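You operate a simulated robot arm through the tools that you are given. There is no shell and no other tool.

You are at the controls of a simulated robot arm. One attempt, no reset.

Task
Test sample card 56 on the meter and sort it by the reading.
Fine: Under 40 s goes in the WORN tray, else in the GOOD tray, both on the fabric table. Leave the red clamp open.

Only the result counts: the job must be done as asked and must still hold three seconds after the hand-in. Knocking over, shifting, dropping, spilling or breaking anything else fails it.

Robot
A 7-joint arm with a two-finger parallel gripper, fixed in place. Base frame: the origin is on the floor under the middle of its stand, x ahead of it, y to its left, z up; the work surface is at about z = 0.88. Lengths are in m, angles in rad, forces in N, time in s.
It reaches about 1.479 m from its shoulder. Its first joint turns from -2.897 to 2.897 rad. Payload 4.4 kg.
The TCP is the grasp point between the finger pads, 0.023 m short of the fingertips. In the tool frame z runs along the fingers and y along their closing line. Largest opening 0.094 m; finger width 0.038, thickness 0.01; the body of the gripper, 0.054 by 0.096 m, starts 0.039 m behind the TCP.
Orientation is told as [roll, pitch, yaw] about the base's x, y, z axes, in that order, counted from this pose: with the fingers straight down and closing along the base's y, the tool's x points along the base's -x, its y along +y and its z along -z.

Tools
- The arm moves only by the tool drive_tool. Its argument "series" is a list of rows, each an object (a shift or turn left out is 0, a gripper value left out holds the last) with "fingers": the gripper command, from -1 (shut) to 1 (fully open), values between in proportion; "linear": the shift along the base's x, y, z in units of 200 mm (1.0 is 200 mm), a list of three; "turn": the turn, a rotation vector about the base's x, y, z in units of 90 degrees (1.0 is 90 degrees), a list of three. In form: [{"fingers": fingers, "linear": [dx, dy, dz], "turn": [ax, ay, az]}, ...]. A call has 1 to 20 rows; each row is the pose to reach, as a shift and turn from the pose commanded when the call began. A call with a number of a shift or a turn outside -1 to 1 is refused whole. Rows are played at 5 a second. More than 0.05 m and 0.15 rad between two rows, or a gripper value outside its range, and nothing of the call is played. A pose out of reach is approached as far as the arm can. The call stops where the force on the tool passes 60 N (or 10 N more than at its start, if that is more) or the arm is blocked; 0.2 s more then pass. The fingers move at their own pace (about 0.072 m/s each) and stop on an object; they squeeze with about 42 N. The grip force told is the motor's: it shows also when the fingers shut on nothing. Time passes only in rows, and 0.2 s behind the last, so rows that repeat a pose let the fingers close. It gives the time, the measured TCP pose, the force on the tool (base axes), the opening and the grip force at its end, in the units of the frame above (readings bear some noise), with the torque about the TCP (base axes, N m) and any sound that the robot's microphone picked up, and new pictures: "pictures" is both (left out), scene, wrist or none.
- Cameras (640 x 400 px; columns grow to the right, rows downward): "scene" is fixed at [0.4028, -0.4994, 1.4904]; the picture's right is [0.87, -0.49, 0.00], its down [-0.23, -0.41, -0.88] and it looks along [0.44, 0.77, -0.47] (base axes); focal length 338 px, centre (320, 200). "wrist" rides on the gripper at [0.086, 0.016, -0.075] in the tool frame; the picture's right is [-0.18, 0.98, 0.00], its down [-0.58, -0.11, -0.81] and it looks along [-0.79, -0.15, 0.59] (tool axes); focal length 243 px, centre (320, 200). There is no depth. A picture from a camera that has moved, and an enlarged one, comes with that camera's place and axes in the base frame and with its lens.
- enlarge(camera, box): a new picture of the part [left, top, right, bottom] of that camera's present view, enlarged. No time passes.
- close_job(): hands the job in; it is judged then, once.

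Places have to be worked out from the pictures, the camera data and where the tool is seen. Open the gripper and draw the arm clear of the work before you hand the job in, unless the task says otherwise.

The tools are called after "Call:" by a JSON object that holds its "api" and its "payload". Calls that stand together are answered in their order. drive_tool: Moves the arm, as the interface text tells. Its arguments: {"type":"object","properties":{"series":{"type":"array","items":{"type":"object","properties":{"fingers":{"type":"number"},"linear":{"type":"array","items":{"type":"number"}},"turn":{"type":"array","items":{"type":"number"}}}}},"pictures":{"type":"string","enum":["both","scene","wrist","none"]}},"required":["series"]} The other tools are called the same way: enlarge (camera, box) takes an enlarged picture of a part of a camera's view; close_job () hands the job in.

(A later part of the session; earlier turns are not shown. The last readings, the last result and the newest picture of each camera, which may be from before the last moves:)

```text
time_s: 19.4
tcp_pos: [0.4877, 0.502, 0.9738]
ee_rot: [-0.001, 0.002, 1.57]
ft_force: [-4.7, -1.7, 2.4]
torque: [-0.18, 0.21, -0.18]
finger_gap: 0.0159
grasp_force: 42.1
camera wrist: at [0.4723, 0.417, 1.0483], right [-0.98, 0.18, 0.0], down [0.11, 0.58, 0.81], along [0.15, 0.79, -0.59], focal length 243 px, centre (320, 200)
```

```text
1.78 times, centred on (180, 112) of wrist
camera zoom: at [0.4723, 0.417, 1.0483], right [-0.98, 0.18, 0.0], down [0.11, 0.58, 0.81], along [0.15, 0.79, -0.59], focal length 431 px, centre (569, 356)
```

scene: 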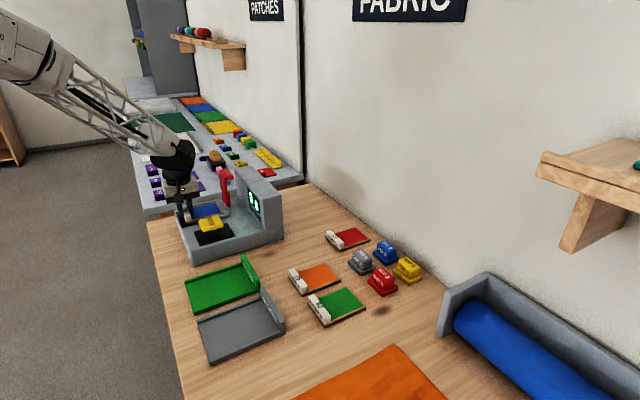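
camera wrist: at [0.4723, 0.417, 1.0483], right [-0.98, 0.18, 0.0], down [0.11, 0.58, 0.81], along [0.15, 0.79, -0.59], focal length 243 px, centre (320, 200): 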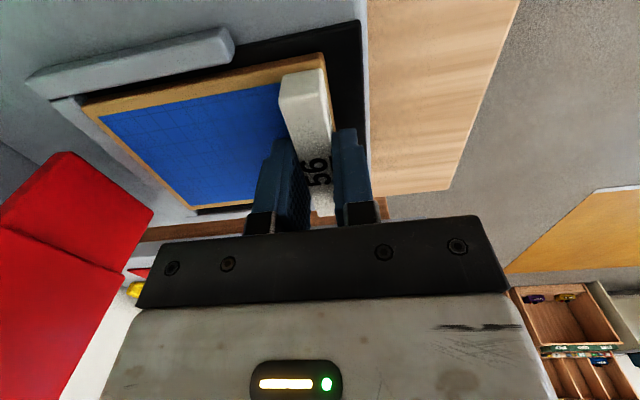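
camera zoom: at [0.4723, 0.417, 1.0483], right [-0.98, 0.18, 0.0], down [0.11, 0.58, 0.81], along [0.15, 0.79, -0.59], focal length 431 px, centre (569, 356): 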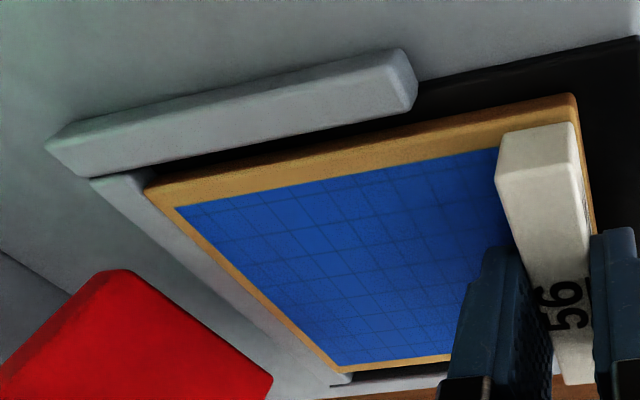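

The card's end now meets the stop and it sits between the rails. I'll release it and lift straight up.

Call:
{"api": "drive_tool", "payload": {"series": [{"linear": [0, 0, 0], "fingers": -0.3}, {"linear": [0, 0, 0], "fingers": 0.0}, {"linear": [0, 0, 0.02], "fingers": 0.0}, {"linear": [0, 0, 0.1]}, {"linear": [0, 0, 0.25]}, {"linear": [0, 0, 0.45]}, {"linear": [0, 0, 0.65]}]}}

Call:
{"api": "enlarge", "payload": {"camera": "scene", "box": [170, 150, 270, 225]}}

Call:
{"api": "enlarge", "payload": {"camera": "wrist", "box": [0, 0, 400, 250]}}

```text
time_s: 21.0
tcp_pos: [0.4868, 0.501, 1.1053]
ee_rot: [-0.003, 0.0, 1.573]
ft_force: [0.1, 0.1, 0.3]
torque: [-0.03, 0.0, -0.02]
finger_gap: 0.0468
grasp_force: 0.0
camera wrist: at [0.4717, 0.4172, 1.1806], right [-0.98, 0.18, 0.0], down [0.11, 0.58, 0.81], along [0.15, 0.79, -0.59], focal length 243 px, centre (320, 200)
```

scene: 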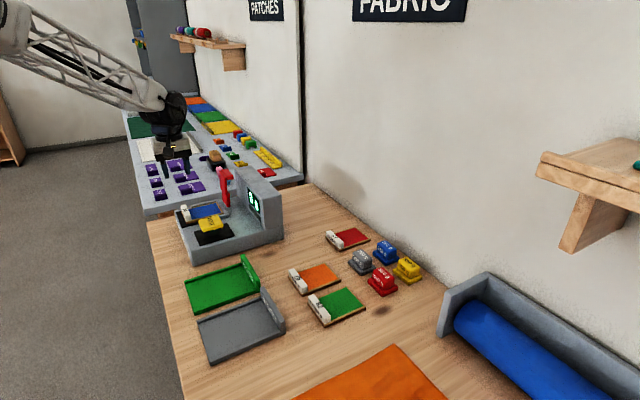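
wrist: 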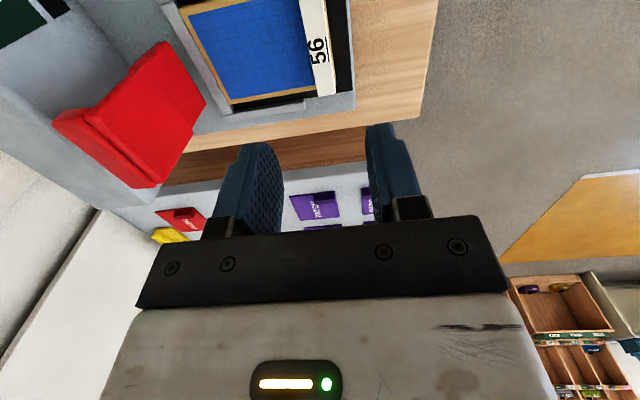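

```text
5.33 times, centred on (220, 188) of scene
camera zoom: at [0.4028, -0.4994, 1.4904], right [0.87, -0.49, 0.0], down [-0.23, -0.41, -0.88], along [0.44, 0.77, -0.47], focal length 1804 px, centre (853, 267)
```

zoom: 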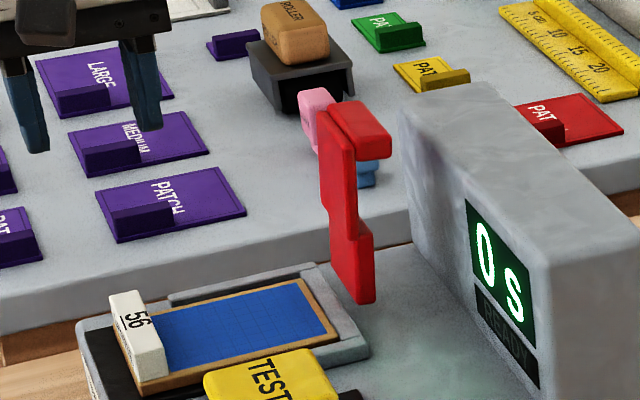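

```text
1.60 times, centred on (200, 125) of wrist
camera zoom: at [0.4717, 0.4172, 1.1806], right [-0.98, 0.18, 0.0], down [0.11, 0.58, 0.81], along [0.15, 0.79, -0.59], focal length 388 px, centre (512, 320)
```

zoom: 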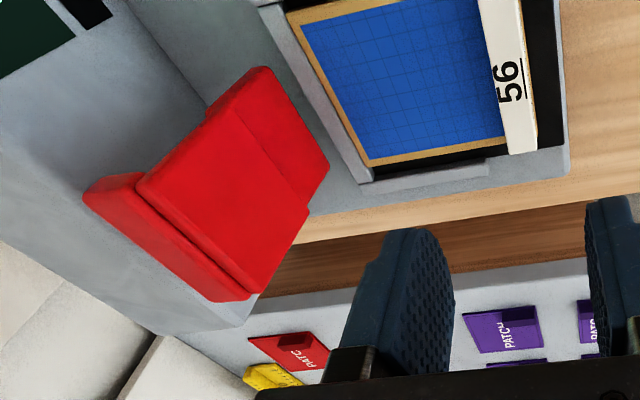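

The card now lies flat in the nest against the stop, released. The red clamp is a plate about 0.06 wide in y (0.471–0.533), hinged near (0.617, –, 0.96), with a handle on its +x side topping out near z 1.067. I'll close the fingers and go up and over to its +x side, above the display housing (x≥0.68, top about 1.035).

Call:
{"api": "drive_tool", "payload": {"series": [{"linear": [0, 0, 0.1], "fingers": -1}, {"linear": [0.15, 0, 0.15]}, {"linear": [0.35, 0, 0.15]}, {"linear": [0.55, 0, 0.15]}, {"linear": [0.75, 0, 0.15]}, {"linear": [0.9, 0.005, 0.15]}, {"linear": [0.9, 0.005, 0.15]}]}}

Call:
{"api": "enlarge", "payload": {"camera": "scene", "box": [170, 130, 290, 220]}}

Call:
{"api": "enlarge", "payload": {"camera": "wrist", "box": [160, 0, 480, 220]}}

```text
time_s: 22.6
tcp_pos: [0.6697, 0.5043, 1.1364]
ee_rot: [-0.002, 0.001, 1.57]
ft_force: [0.1, -0.7, 0.7]
torque: [-0.01, 0.0, -0.01]
finger_gap: 0.0
grasp_force: 41.9
camera wrist: at [0.6532, 0.4191, 1.211], right [-0.98, 0.18, 0.0], down [0.11, 0.58, 0.81], along [0.15, 0.79, -0.59], focal length 243 px, centre (320, 200)
```

scene: 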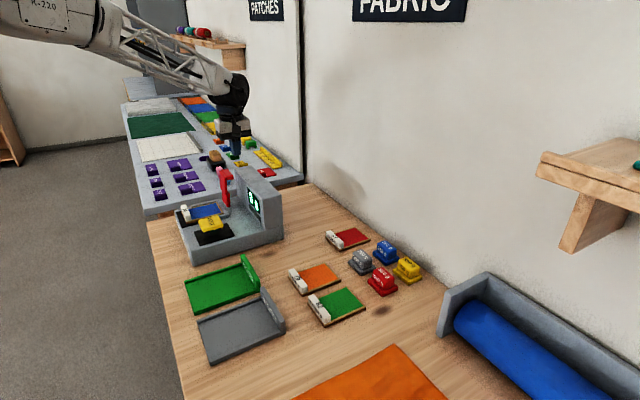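
wrist: 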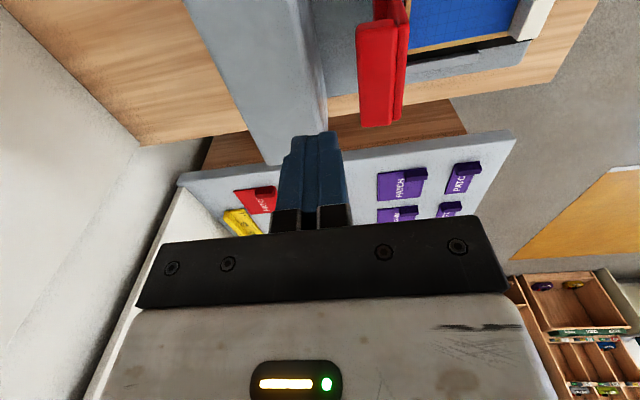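

```text
4.44 times, centred on (230, 175) of scene
camera zoom: at [0.4028, -0.4994, 1.4904], right [0.87, -0.49, 0.0], down [-0.23, -0.41, -0.88], along [0.44, 0.77, -0.47], focal length 1504 px, centre (720, 311)
```

zoom: 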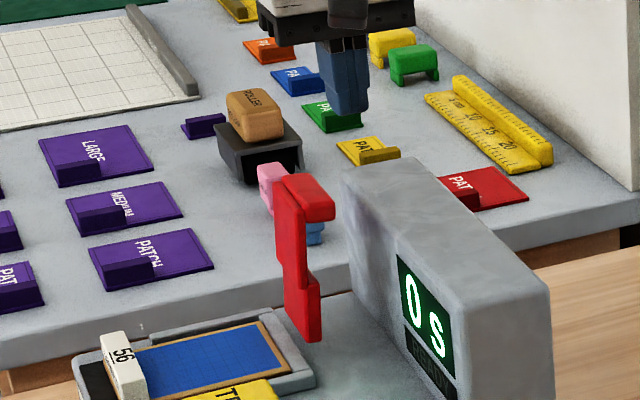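

```text
1.82 times, centred on (320, 110) of wrist
camera zoom: at [0.6532, 0.4191, 1.211], right [-0.98, 0.18, 0.0], down [0.11, 0.58, 0.81], along [0.15, 0.79, -0.59], focal length 441 px, centre (320, 364)
```

zoom: 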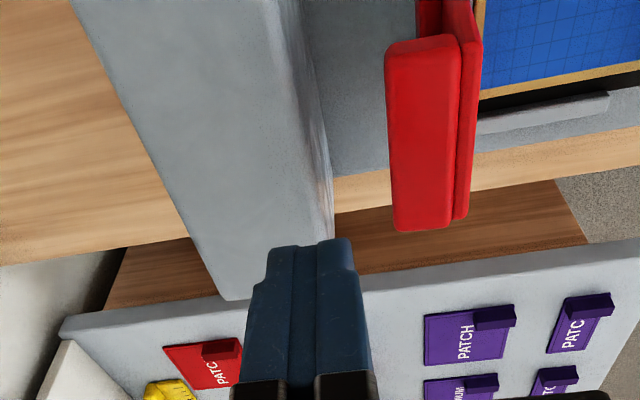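

The handle top shows clearly at x 0.623–0.644, y 0.470–0.531, and the housing edge is at x≈0.668. I'll descend just behind the handle with the tips at about z 1.052 and push it -x through roughly the first 30°.

Call:
{"api": "drive_tool", "payload": {"series": [{"linear": [-0.03, -0.01, 0]}, {"linear": [-0.05, -0.018, -0.1]}, {"linear": [-0.05, -0.018, -0.2]}, {"linear": [-0.05, -0.018, -0.28]}, {"linear": [-0.05, -0.018, -0.305]}, {"linear": [-0.1, -0.018, -0.305]}, {"linear": [-0.14, -0.018, -0.305]}, {"linear": [-0.18, -0.018, -0.305]}]}}

Call:
{"api": "enlarge", "payload": {"camera": "scene", "box": [170, 130, 290, 220]}}

Call:
{"api": "enlarge", "payload": {"camera": "wrist", "box": [160, 0, 480, 220]}}

```text
time_s: 24.4
tcp_pos: [0.6343, 0.5002, 1.074]
ee_rot: [-0.002, 0.001, 1.571]
ft_force: [0.3, 0.4, -0.4]
torque: [-0.02, -0.01, 0.04]
finger_gap: 0.0002
grasp_force: 42.4
camera wrist: at [0.6178, 0.4148, 1.1489], right [-0.98, 0.18, 0.0], down [0.11, 0.58, 0.81], along [0.15, 0.79, -0.59], focal length 243 px, centre (320, 200)
```

scene: 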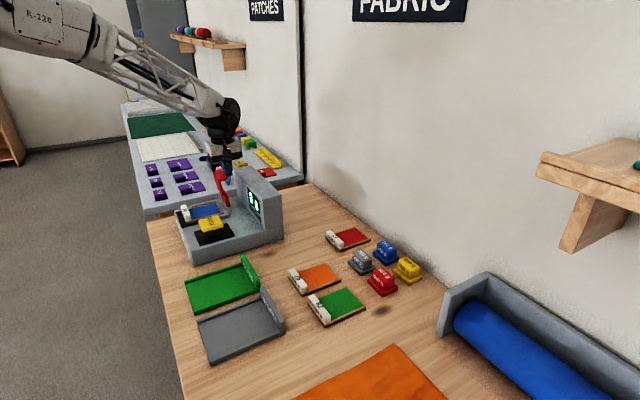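
wrist: 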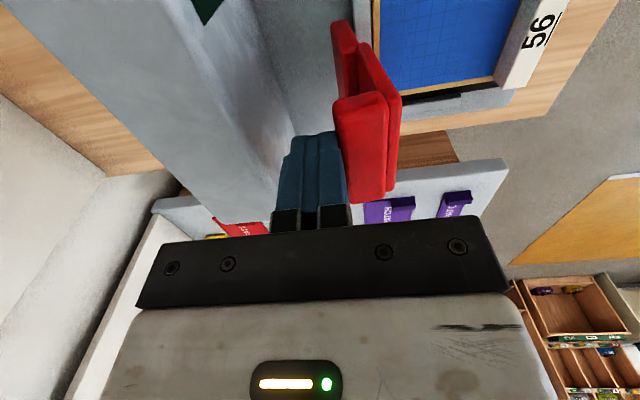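

```text
4.44 times, centred on (230, 175) of scene
camera zoom: at [0.4028, -0.4994, 1.4904], right [0.87, -0.49, 0.0], down [-0.23, -0.41, -0.88], along [0.44, 0.77, -0.47], focal length 1504 px, centre (720, 311)
```

zoom: 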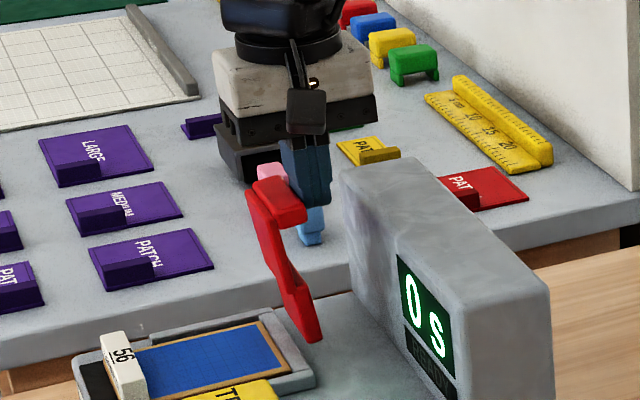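

```text
1.82 times, centred on (320, 110) of wrist
camera zoom: at [0.6178, 0.4148, 1.1489], right [-0.98, 0.18, 0.0], down [0.11, 0.58, 0.81], along [0.15, 0.79, -0.59], focal length 441 px, centre (320, 364)
```

zoom: 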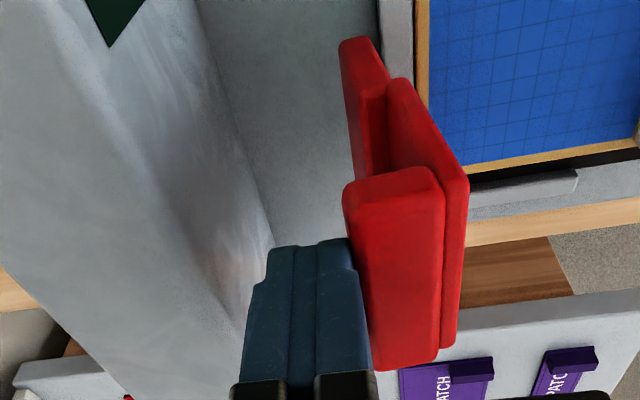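

The lever swings freely and now leans about 18°, with negligible force. I'll continue following its arc toward about 60°.

Call:
{"api": "drive_tool", "payload": {"series": [{"linear": [-0.0485, 0, -0.037]}, {"linear": [-0.09, 0, -0.055]}, {"linear": [-0.1335, 0, -0.072]}, {"linear": [-0.1885, 0, -0.097]}, {"linear": [-0.2435, 0, -0.122]}, {"linear": [-0.2935, 0, -0.147]}, {"linear": [-0.3385, 0, -0.177]}]}}

Call:
{"api": "enlarge", "payload": {"camera": "scene", "box": [170, 130, 290, 220]}}

Call:
{"api": "enlarge", "payload": {"camera": "wrist", "box": [160, 0, 480, 220]}}

```text
time_s: 26.0
tcp_pos: [0.5652, 0.4994, 1.0399]
ee_rot: [-0.002, 0.0, 1.571]
ft_force: [0.1, 0.0, 0.1]
torque: [0.01, -0.03, -0.05]
finger_gap: 0.0003
grasp_force: 41.7
camera wrist: at [0.5493, 0.4136, 1.1143], right [-0.98, 0.18, 0.0], down [0.11, 0.58, 0.81], along [0.15, 0.79, -0.59], focal length 243 px, centre (320, 200)
```

scene: 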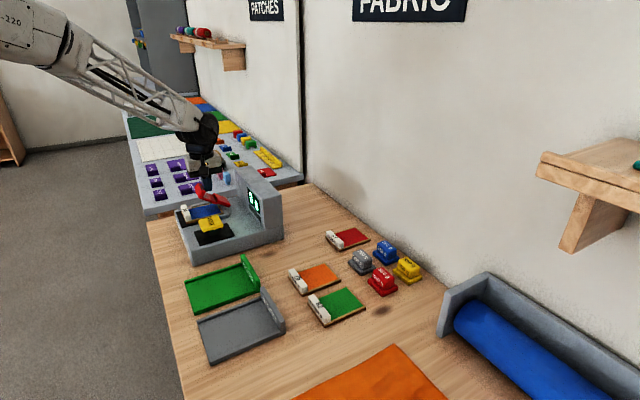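
wrist: 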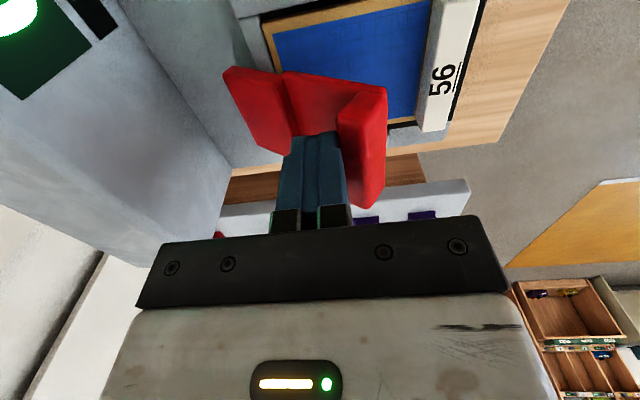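

```text
4.44 times, centred on (230, 175) of scene
camera zoom: at [0.4028, -0.4994, 1.4904], right [0.87, -0.49, 0.0], down [-0.23, -0.41, -0.88], along [0.44, 0.77, -0.47], focal length 1504 px, centre (720, 311)
```

zoom: 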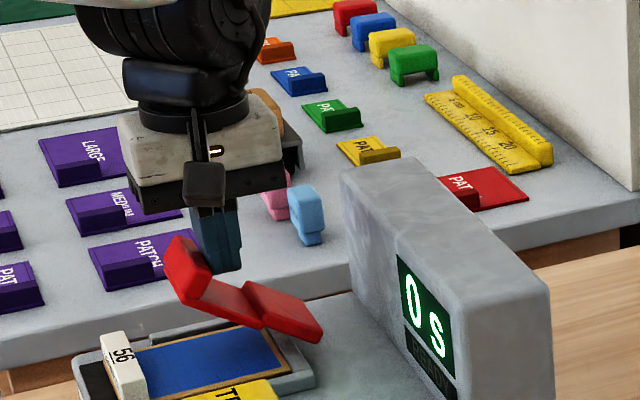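

```text
1.82 times, centred on (320, 110) of wrist
camera zoom: at [0.5493, 0.4136, 1.1143], right [-0.98, 0.18, 0.0], down [0.11, 0.58, 0.81], along [0.15, 0.79, -0.59], focal length 441 px, centre (320, 364)
```

zoom: 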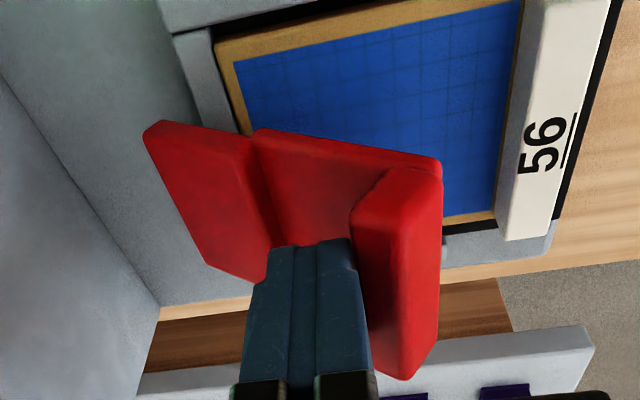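

The lever is at about 60° and still moves with no resistance. I'll keep following it and bring the fingertips down on the plate between handle and hinge block.

Call:
{"api": "drive_tool", "payload": {"series": [{"linear": [-0.03, 0.005, -0.027]}, {"linear": [-0.0525, 0.008, -0.055]}, {"linear": [-0.06, 0.008, -0.085]}, {"linear": [-0.06, 0.008, -0.12]}, {"linear": [-0.06, 0.008, -0.16]}, {"linear": [-0.06, 0.008, -0.2]}]}}

Call:
{"api": "enlarge", "payload": {"camera": "scene", "box": [170, 130, 290, 220]}}

Call:
{"api": "enlarge", "payload": {"camera": "wrist", "box": [160, 0, 480, 220]}}

```text
time_s: 27.4
tcp_pos: [0.5537, 0.502, 0.9972]
ee_rot: [-0.002, 0.0, 1.57]
ft_force: [0.2, -0.3, 0.2]
torque: [-0.03, -0.01, 0.02]
finger_gap: 0.0001
grasp_force: 42.1
camera wrist: at [0.537, 0.4162, 1.0734], right [-0.98, 0.18, 0.0], down [0.11, 0.58, 0.81], along [0.15, 0.79, -0.59], focal length 243 px, centre (320, 200)
```

scene: 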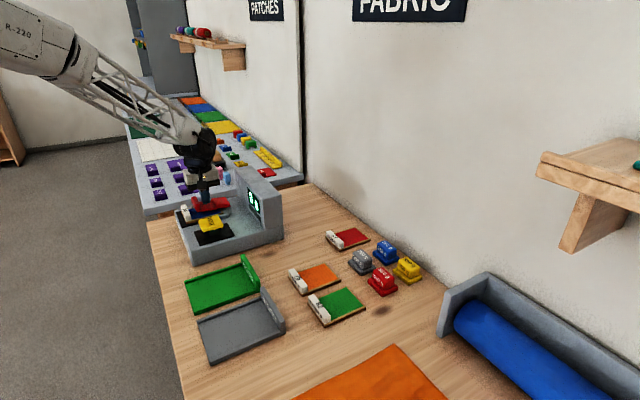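
wrist: 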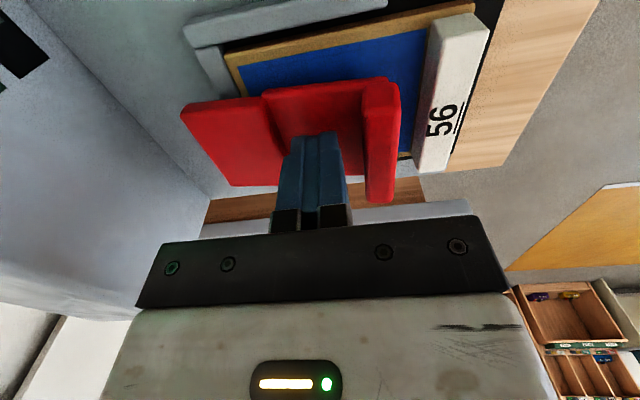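

```text
4.44 times, centred on (230, 175) of scene
camera zoom: at [0.4028, -0.4994, 1.4904], right [0.87, -0.49, 0.0], down [-0.23, -0.41, -0.88], along [0.44, 0.77, -0.47], focal length 1504 px, centre (720, 311)
```

zoom: 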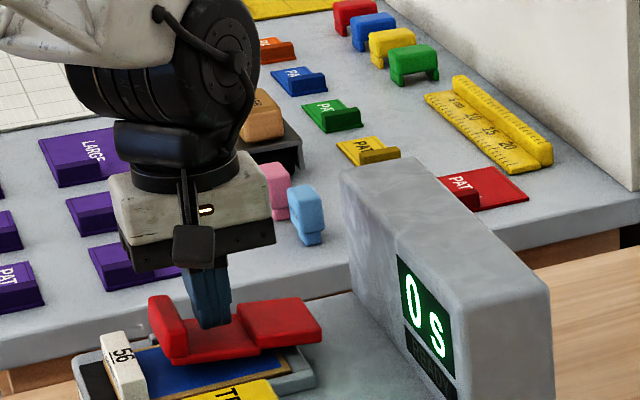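

```text
1.82 times, centred on (320, 110) of wrist
camera zoom: at [0.537, 0.4162, 1.0734], right [-0.98, 0.18, 0.0], down [0.11, 0.58, 0.81], along [0.15, 0.79, -0.59], focal length 441 px, centre (320, 364)
```

zoom: 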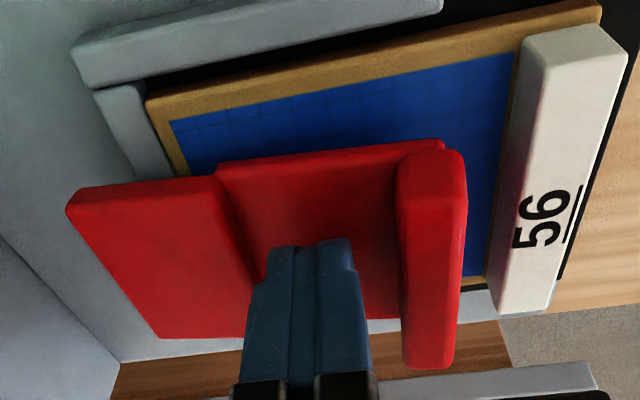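

The lever is nearly horizontal with its handle pointing up and clear of the label. I'll press it down further in small steps until it bottoms out.

Call:
{"api": "drive_tool", "payload": {"series": [{"linear": [0, 0, -0.02]}, {"linear": [0, 0, -0.04]}, {"linear": [0, 0, -0.055]}, {"linear": [0, 0, -0.07]}]}}

Call:
{"api": "enlarge", "payload": {"camera": "scene", "box": [170, 140, 280, 220]}}

```text
time_s: 28.4
tcp_pos: [0.5542, 0.5016, 0.9843]
ee_rot: [-0.001, -0.001, 1.571]
ft_force: [0.2, -0.6, 1.4]
torque: [0.01, 0.02, 0.03]
finger_gap: 0.0
grasp_force: 42.4
camera wrist: at [0.5372, 0.4161, 1.0591], right [-0.98, 0.18, 0.0], down [0.11, 0.58, 0.81], along [0.15, 0.79, -0.59], focal length 243 px, centre (320, 200)
```

scene: 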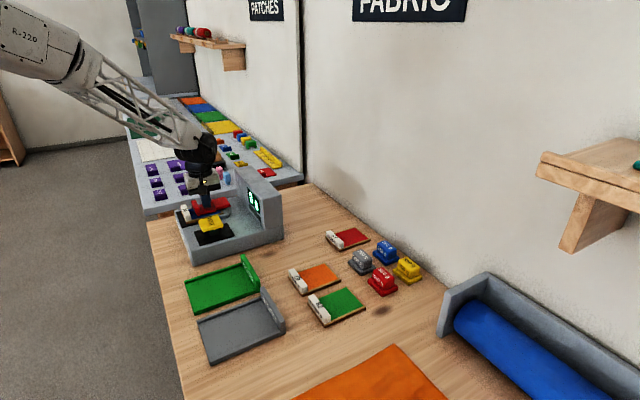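
wrist: 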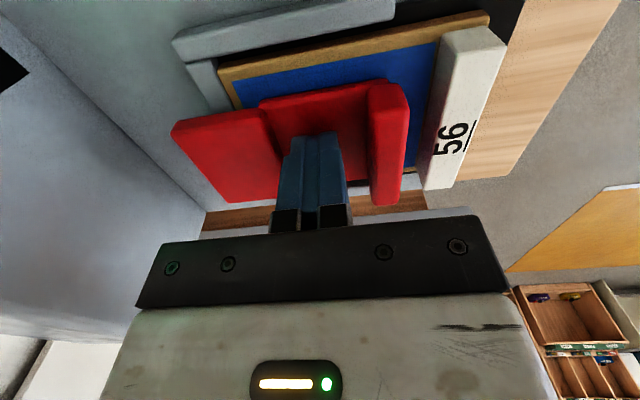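

```text
5.00 times, centred on (225, 180) of scene
camera zoom: at [0.4028, -0.4994, 1.4904], right [0.87, -0.49, 0.0], down [-0.23, -0.41, -0.88], along [0.44, 0.77, -0.47], focal length 1692 px, centre (795, 300)
```

zoom: 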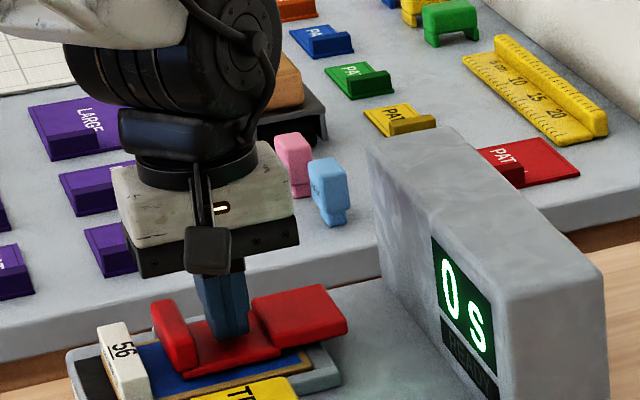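

Call:
{"api": "drive_tool", "payload": {"series": [{"linear": [0, 0, -0.01]}, {"linear": [0, 0, -0.02]}, {"linear": [0, 0, -0.028]}, {"linear": [0, 0, -0.034]}]}}

Call:
{"api": "enlarge", "payload": {"camera": "scene", "box": [170, 160, 270, 230]}}

```text
time_s: 29.4
tcp_pos: [0.5538, 0.5016, 0.9791]
ee_rot: [-0.004, -0.001, 1.572]
ft_force: [-3.7, -17.8, 34.3]
torque: [-0.79, 0.05, -0.09]
finger_gap: 0.0
grasp_force: 41.7
camera wrist: at [0.5372, 0.416, 1.0547], right [-0.98, 0.18, 0.0], down [0.11, 0.58, 0.81], along [0.15, 0.79, -0.59], focal length 243 px, centre (320, 200)
```

scene: 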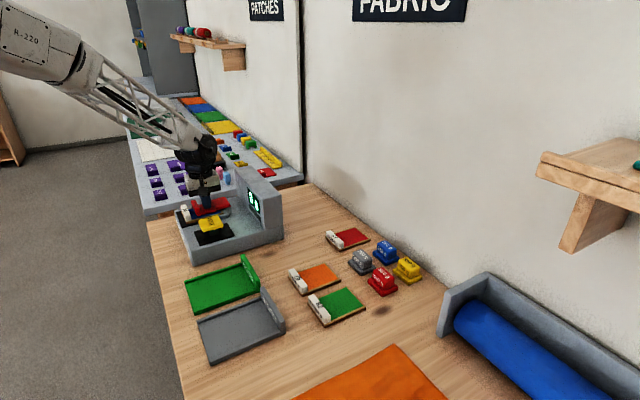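
wrist: 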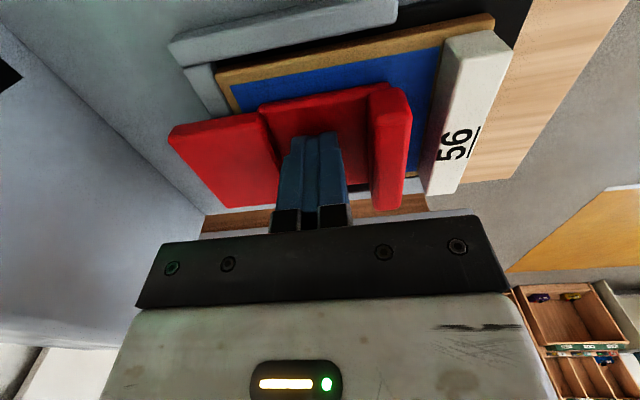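

```text
5.71 times, centred on (220, 195) of scene
camera zoom: at [0.4028, -0.4994, 1.4904], right [0.87, -0.49, 0.0], down [-0.23, -0.41, -0.88], along [0.44, 0.77, -0.47], focal length 1933 px, centre (891, 229)
```

zoom: 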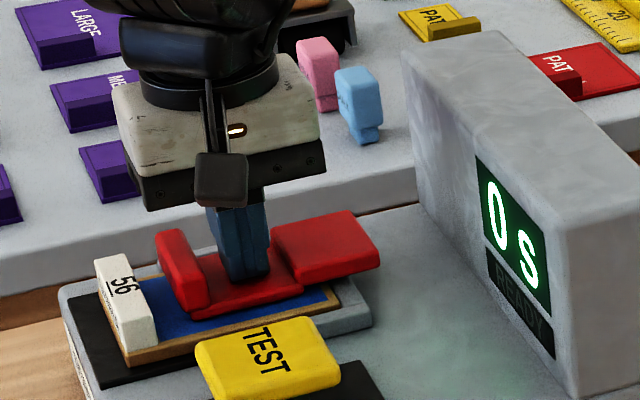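

The clamp bottomed out on the card with about 34 N. I'll lift off, check that the clamp stays down, and look at the display.

Call:
{"api": "drive_tool", "payload": {"series": [{"linear": [0, 0, 0.03]}, {"linear": [0, 0, 0.1]}, {"linear": [0, 0, 0.25]}, {"linear": [0, 0, 0.45]}, {"linear": [0, 0, 0.6]}]}}

Call:
{"api": "enlarge", "payload": {"camera": "scene", "box": [170, 160, 270, 230]}}

Call:
{"api": "enlarge", "payload": {"camera": "wrist", "box": [100, 0, 420, 200]}}

```text
time_s: 30.6
tcp_pos: [0.5531, 0.5011, 1.0979]
ee_rot: [-0.002, 0.0, 1.569]
ft_force: [-0.2, 0.2, -0.4]
torque: [0.04, -0.02, 0.02]
finger_gap: 0.0
grasp_force: 41.7
camera wrist: at [0.537, 0.4159, 1.1719], right [-0.98, 0.18, 0.0], down [0.11, 0.58, 0.81], along [0.15, 0.79, -0.59], focal length 243 px, centre (320, 200)
```

scene: 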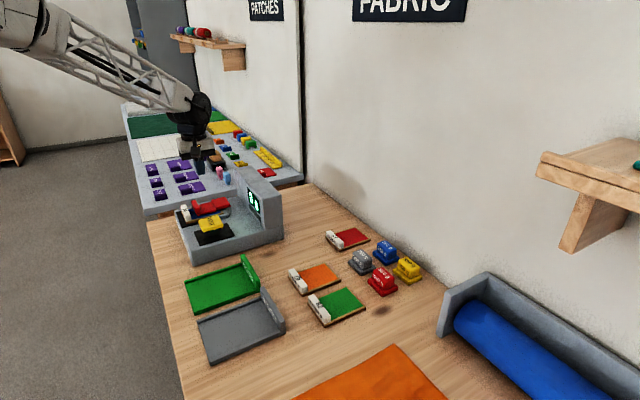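
wrist: 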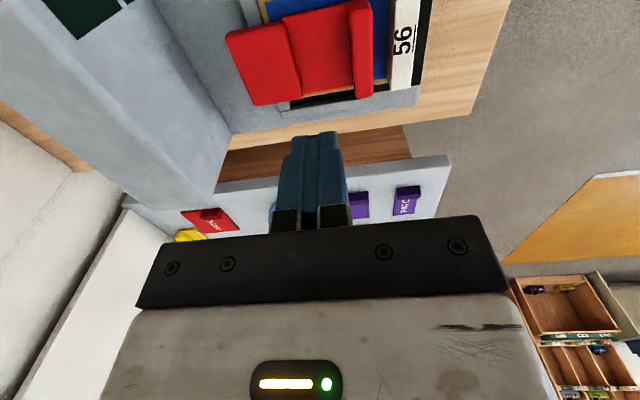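

```text
5.71 times, centred on (220, 195) of scene
camera zoom: at [0.4028, -0.4994, 1.4904], right [0.87, -0.49, 0.0], down [-0.23, -0.41, -0.88], along [0.44, 0.77, -0.47], focal length 1933 px, centre (891, 229)
```

zoom: 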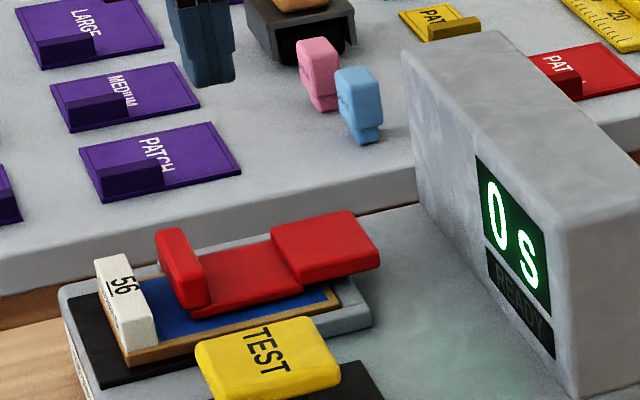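

```text
2.00 times, centred on (260, 100) of wrist
camera zoom: at [0.537, 0.4159, 1.1719], right [-0.98, 0.18, 0.0], down [0.11, 0.58, 0.81], along [0.15, 0.79, -0.59], focal length 485 px, centre (440, 400)
```

zoom: 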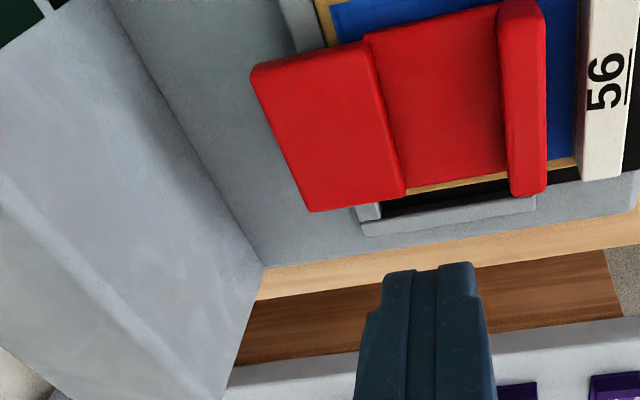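

The clamp stays closed over the card. Next is the TEST button, estimated at (0.537, 0.366) with its top near z 0.98. I'll move above it with the fingers closed and check alignment.

Call:
{"api": "drive_tool", "payload": {"series": [{"linear": [-0.02, -0.15, 0]}, {"linear": [-0.04, -0.3, 0]}, {"linear": [-0.06, -0.45, 0]}, {"linear": [-0.08, -0.6, 0]}, {"linear": [-0.08, -0.68, 0]}]}}

Call:
{"api": "enlarge", "payload": {"camera": "wrist", "box": [200, 0, 440, 180]}}

Call:
{"api": "enlarge", "payload": {"camera": "scene", "box": [170, 160, 270, 240]}}

```text
time_s: 31.8
tcp_pos: [0.5365, 0.3656, 1.0988]
ee_rot: [-0.003, 0.0, 1.572]
ft_force: [-0.4, 0.0, -0.1]
torque: [-0.02, 0.0, 0.02]
finger_gap: 0.0
grasp_force: 42.1
camera wrist: at [0.5212, 0.2793, 1.1735], right [-0.98, 0.18, 0.0], down [0.11, 0.58, 0.81], along [0.15, 0.79, -0.59], focal length 243 px, centre (320, 200)
```

scene: 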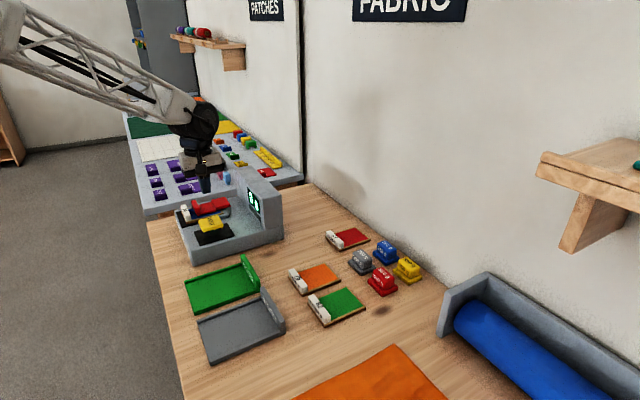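
wrist: 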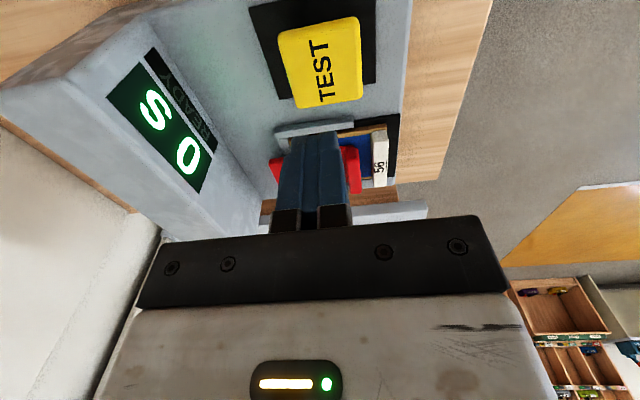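

```text
2.22 times, centred on (320, 90) of wrist
camera zoom: at [0.5212, 0.2793, 1.1735], right [-0.98, 0.18, 0.0], down [0.11, 0.58, 0.81], along [0.15, 0.79, -0.59], focal length 539 px, centre (320, 444)
```

zoom: 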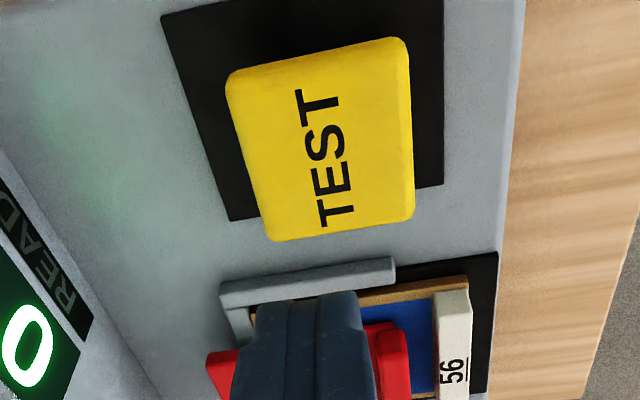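

```text
5.00 times, centred on (220, 200) of scene
camera zoom: at [0.4028, -0.4994, 1.4904], right [0.87, -0.49, 0.0], down [-0.23, -0.41, -0.88], along [0.44, 0.77, -0.47], focal length 1692 px, centre (820, 200)
```

zoom: 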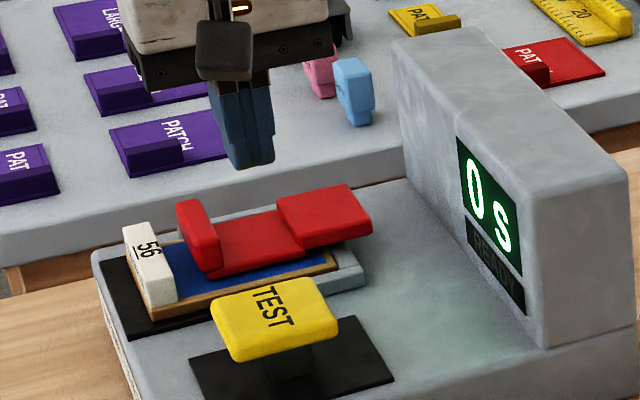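

The fingers are centred over the TEST cap, whose centre reads (0.536, 0.368). I'll descend to just above it, then press in small steps.

Call:
{"api": "drive_tool", "payload": {"series": [{"linear": [0, 0.005, -0.12]}, {"linear": [0, 0.01, -0.24]}, {"linear": [0, 0.01, -0.36]}, {"linear": [0, 0.01, -0.42]}, {"linear": [0, 0.01, -0.45]}, {"linear": [0, 0.01, -0.47]}, {"linear": [0, 0.01, -0.49]}, {"linear": [0, 0.01, -0.51]}]}}

Call:
{"api": "enlarge", "payload": {"camera": "scene", "box": [170, 160, 270, 240]}}

```text
time_s: 33.6
tcp_pos: [0.5373, 0.3673, 0.9963]
ee_rot: [-0.003, 0.001, 1.57]
ft_force: [-0.2, -1.8, 2.5]
torque: [-0.02, 0.0, 0.02]
finger_gap: 0.0
grasp_force: 41.6
camera wrist: at [0.5209, 0.2816, 1.071], right [-0.98, 0.18, 0.0], down [0.11, 0.58, 0.81], along [0.15, 0.79, -0.59], focal length 243 px, centre (320, 200)
```

scene: 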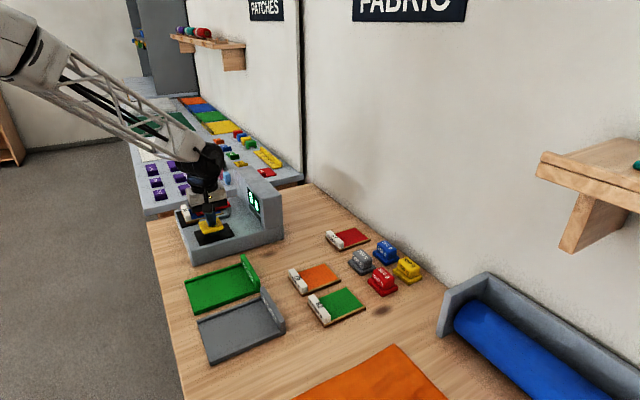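
wrist: 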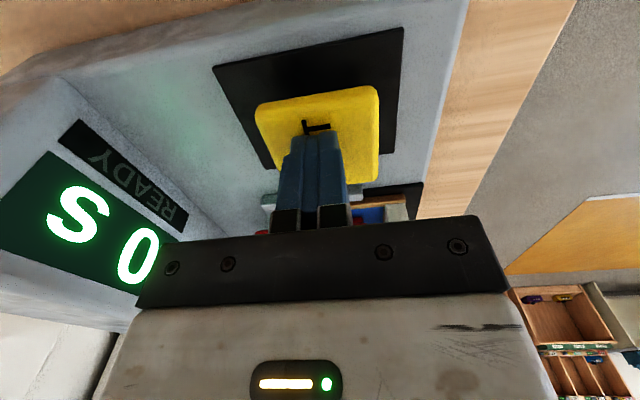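

```text
5.00 times, centred on (220, 200) of scene
camera zoom: at [0.4028, -0.4994, 1.4904], right [0.87, -0.49, 0.0], down [-0.23, -0.41, -0.88], along [0.44, 0.77, -0.47], focal length 1692 px, centre (820, 200)
```

zoom: 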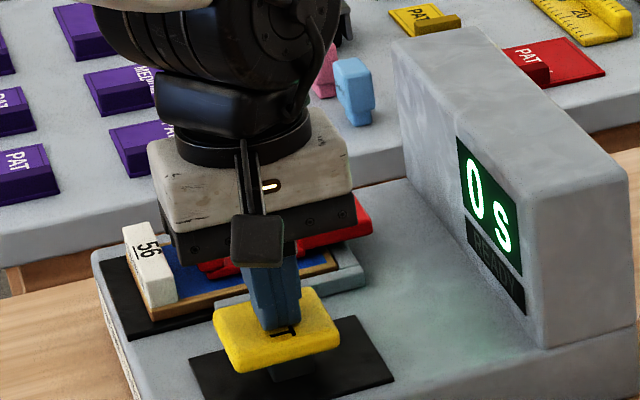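

The tips are on the cap and it has started to yield at 2.5 N. I'll press deeper in 2 mm steps.

Call:
{"api": "drive_tool", "payload": {"series": [{"linear": [0, 0, -0.01]}, {"linear": [0, 0, -0.02]}, {"linear": [0, 0, -0.03]}, {"linear": [0, 0, -0.04]}]}}

Call:
{"api": "enlarge", "payload": {"camera": "scene", "box": [220, 160, 280, 230]}}

```text
time_s: 34.6
tcp_pos: [0.5374, 0.3687, 0.9878]
ee_rot: [-0.002, 0.0, 1.573]
ft_force: [1.8, -1.2, 3.5]
torque: [-0.06, -0.03, -0.02]
finger_gap: 0.0
grasp_force: 41.9
camera wrist: at [0.5214, 0.2821, 1.0624], right [-0.98, 0.18, 0.0], down [0.11, 0.58, 0.81], along [0.15, 0.79, -0.59], focal length 243 px, centre (320, 200)
```

scene: 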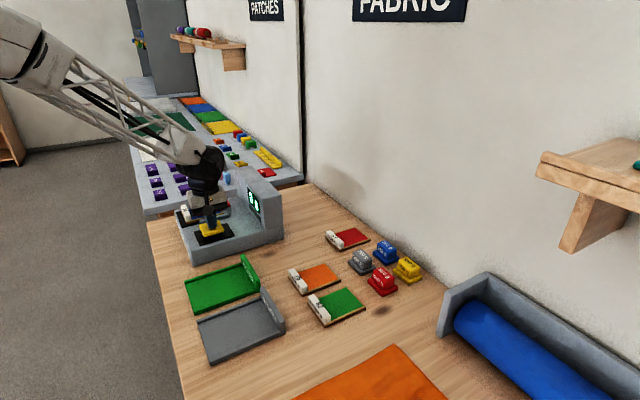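
wrist: 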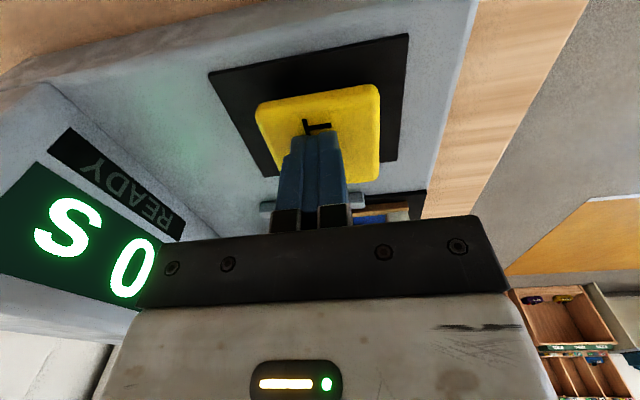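

```text
5.71 times, centred on (250, 195) of scene
camera zoom: at [0.4028, -0.4994, 1.4904], right [0.87, -0.49, 0.0], down [-0.23, -0.41, -0.88], along [0.44, 0.77, -0.47], focal length 1933 px, centre (720, 229)
```

zoom: 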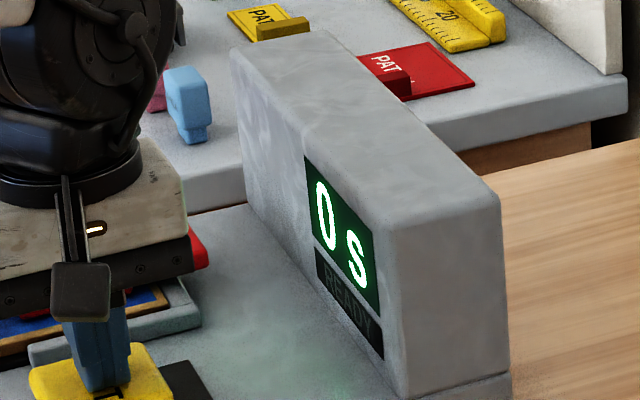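

Call:
{"api": "drive_tool", "payload": {"series": [{"linear": [0, 0, -0.01]}, {"linear": [0, 0, -0.02]}, {"linear": [0, 0, -0.03]}, {"linear": [0, 0, -0.04]}, {"linear": [0, 0, -0.05]}]}}

Call:
{"api": "enlarge", "payload": {"camera": "scene", "box": [220, 160, 280, 230]}}

```text
time_s: 35.8
tcp_pos: [0.538, 0.3688, 0.9783]
ee_rot: [-0.005, -0.002, 1.57]
ft_force: [-18.0, -5.7, 35.0]
torque: [-0.26, 0.41, -0.06]
finger_gap: 0.0001
grasp_force: 42.1
camera wrist: at [0.5213, 0.2822, 1.054], right [-0.98, 0.18, 0.0], down [0.1, 0.58, 0.81], along [0.15, 0.79, -0.59], focal length 243 px, centre (320, 200)
```

scene: 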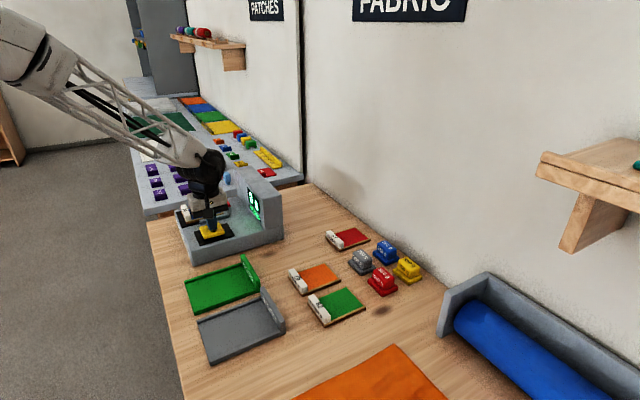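
wrist: 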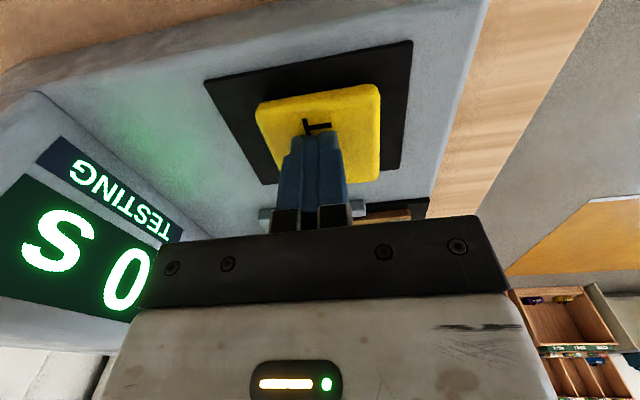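

```text
5.71 times, centred on (250, 195) of scene
camera zoom: at [0.4028, -0.4994, 1.4904], right [0.87, -0.49, 0.0], down [-0.23, -0.41, -0.88], along [0.44, 0.77, -0.47], focal length 1933 px, centre (720, 229)
```

zoom: 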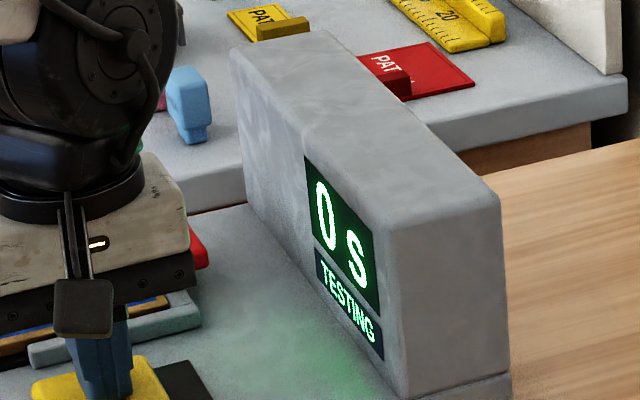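

The display now shows TESTING. I'll lift off the button and let time pass while watching the reading.

Call:
{"api": "drive_tool", "payload": {"series": [{"linear": [0, 0, 0.05]}, {"linear": [0, 0, 0.15]}, {"linear": [0, 0, 0.3]}, {"linear": [0, 0, 0.45]}, {"linear": [0, 0, 0.45]}, {"linear": [0, 0, 0.45]}]}}

Call:
{"api": "enlarge", "payload": {"camera": "scene", "box": [220, 160, 280, 230]}}

```text
time_s: 37.2
tcp_pos: [0.5391, 0.3674, 1.069]
ee_rot: [-0.002, 0.0, 1.571]
ft_force: [0.1, -0.3, -0.3]
torque: [-0.02, 0.0, 0.01]
finger_gap: 0.0002
grasp_force: 41.8
camera wrist: at [0.523, 0.282, 1.1439], right [-0.98, 0.18, 0.0], down [0.11, 0.58, 0.81], along [0.15, 0.79, -0.59], focal length 243 px, centre (320, 200)
```

scene: 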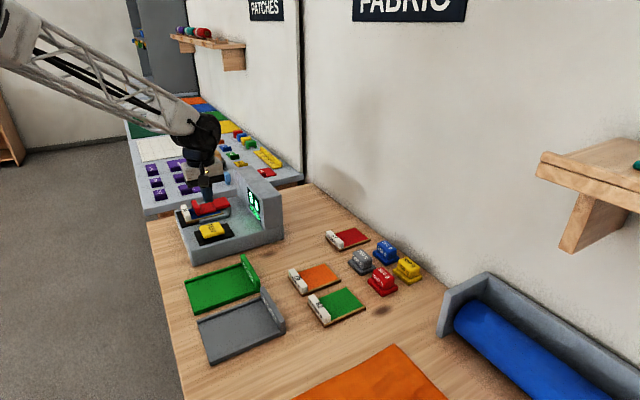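
wrist: 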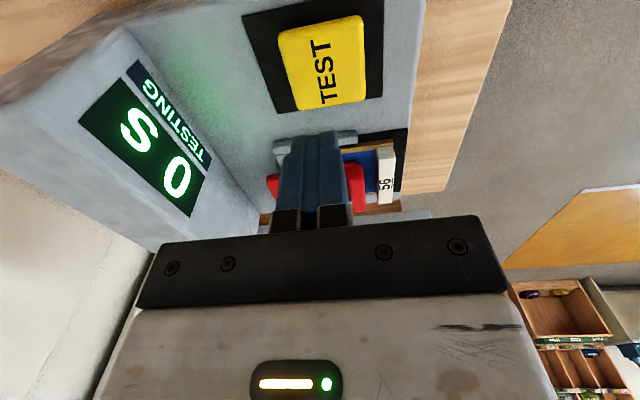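

```text
5.71 times, centred on (250, 195) of scene
camera zoom: at [0.4028, -0.4994, 1.4904], right [0.87, -0.49, 0.0], down [-0.23, -0.41, -0.88], along [0.44, 0.77, -0.47], focal length 1933 px, centre (720, 229)
```

zoom: 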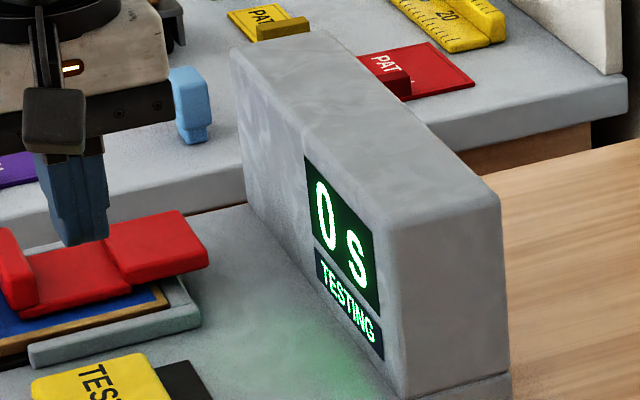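

It still shows TESTING at 0 s. I'll hold position and wait about 4 s.

Call:
{"api": "drive_tool", "payload": {"series": [{}, {}, {}, {}, {}, {}, {}, {}, {}, {}, {}, {}, {}, {}, {}, {}, {}, {}, {}, {}], "pictures": "none"}}

Call:
{"api": "enlarge", "payload": {"camera": "scene", "box": [220, 160, 280, 230]}}

```text
time_s: 41.4
tcp_pos: [0.5393, 0.3684, 1.0686]
ee_rot: [-0.002, 0.0, 1.57]
ft_force: [0.1, -0.3, 0.2]
torque: [0.04, 0.0, 0.0]
finger_gap: 0.0001
grasp_force: 42.1
```

```text
5.71 times, centred on (250, 195) of scene
camera zoom: at [0.4028, -0.4994, 1.4904], right [0.87, -0.49, 0.0], down [-0.23, -0.41, -0.88], along [0.44, 0.77, -0.47], focal length 1933 px, centre (720, 229)
```

zoom: 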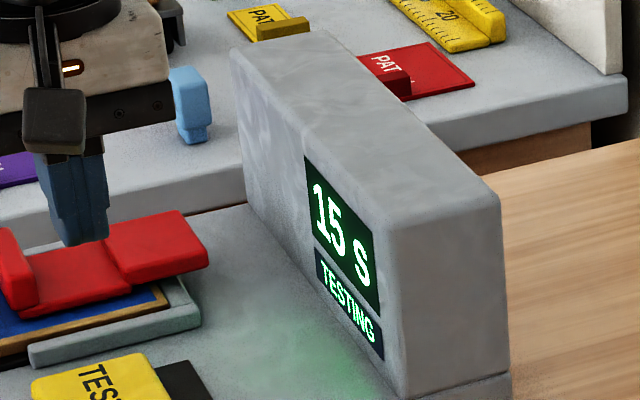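

The reading has climbed to 15 s and the meter is still TESTING. I'll wait another 4 s.

Call:
{"api": "drive_tool", "payload": {"series": [{}, {}, {}, {}, {}, {}, {}, {}, {}, {}, {}, {}, {}, {}, {}, {}, {}, {}, {}, {}], "pictures": "none"}}

Call:
{"api": "enlarge", "payload": {"camera": "scene", "box": [220, 160, 280, 230]}}

```text
time_s: 45.6
tcp_pos: [0.5388, 0.3681, 1.0688]
ee_rot: [-0.002, -0.001, 1.571]
ft_force: [0.6, 0.2, -0.4]
torque: [0.01, 0.0, -0.01]
finger_gap: 0.0
grasp_force: 42.0
```

```text
5.71 times, centred on (250, 195) of scene
camera zoom: at [0.4028, -0.4994, 1.4904], right [0.87, -0.49, 0.0], down [-0.23, -0.41, -0.88], along [0.44, 0.77, -0.47], focal length 1933 px, centre (720, 229)
```

zoom: 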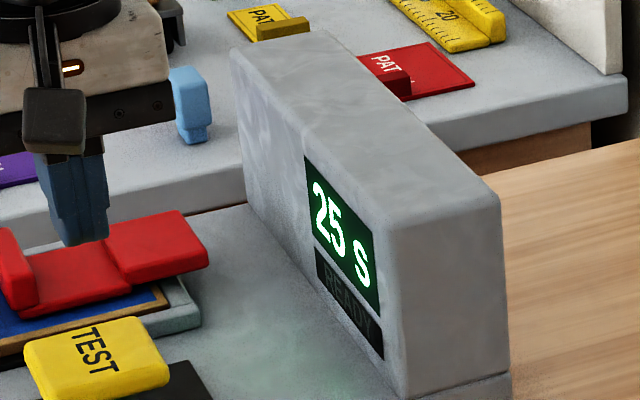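

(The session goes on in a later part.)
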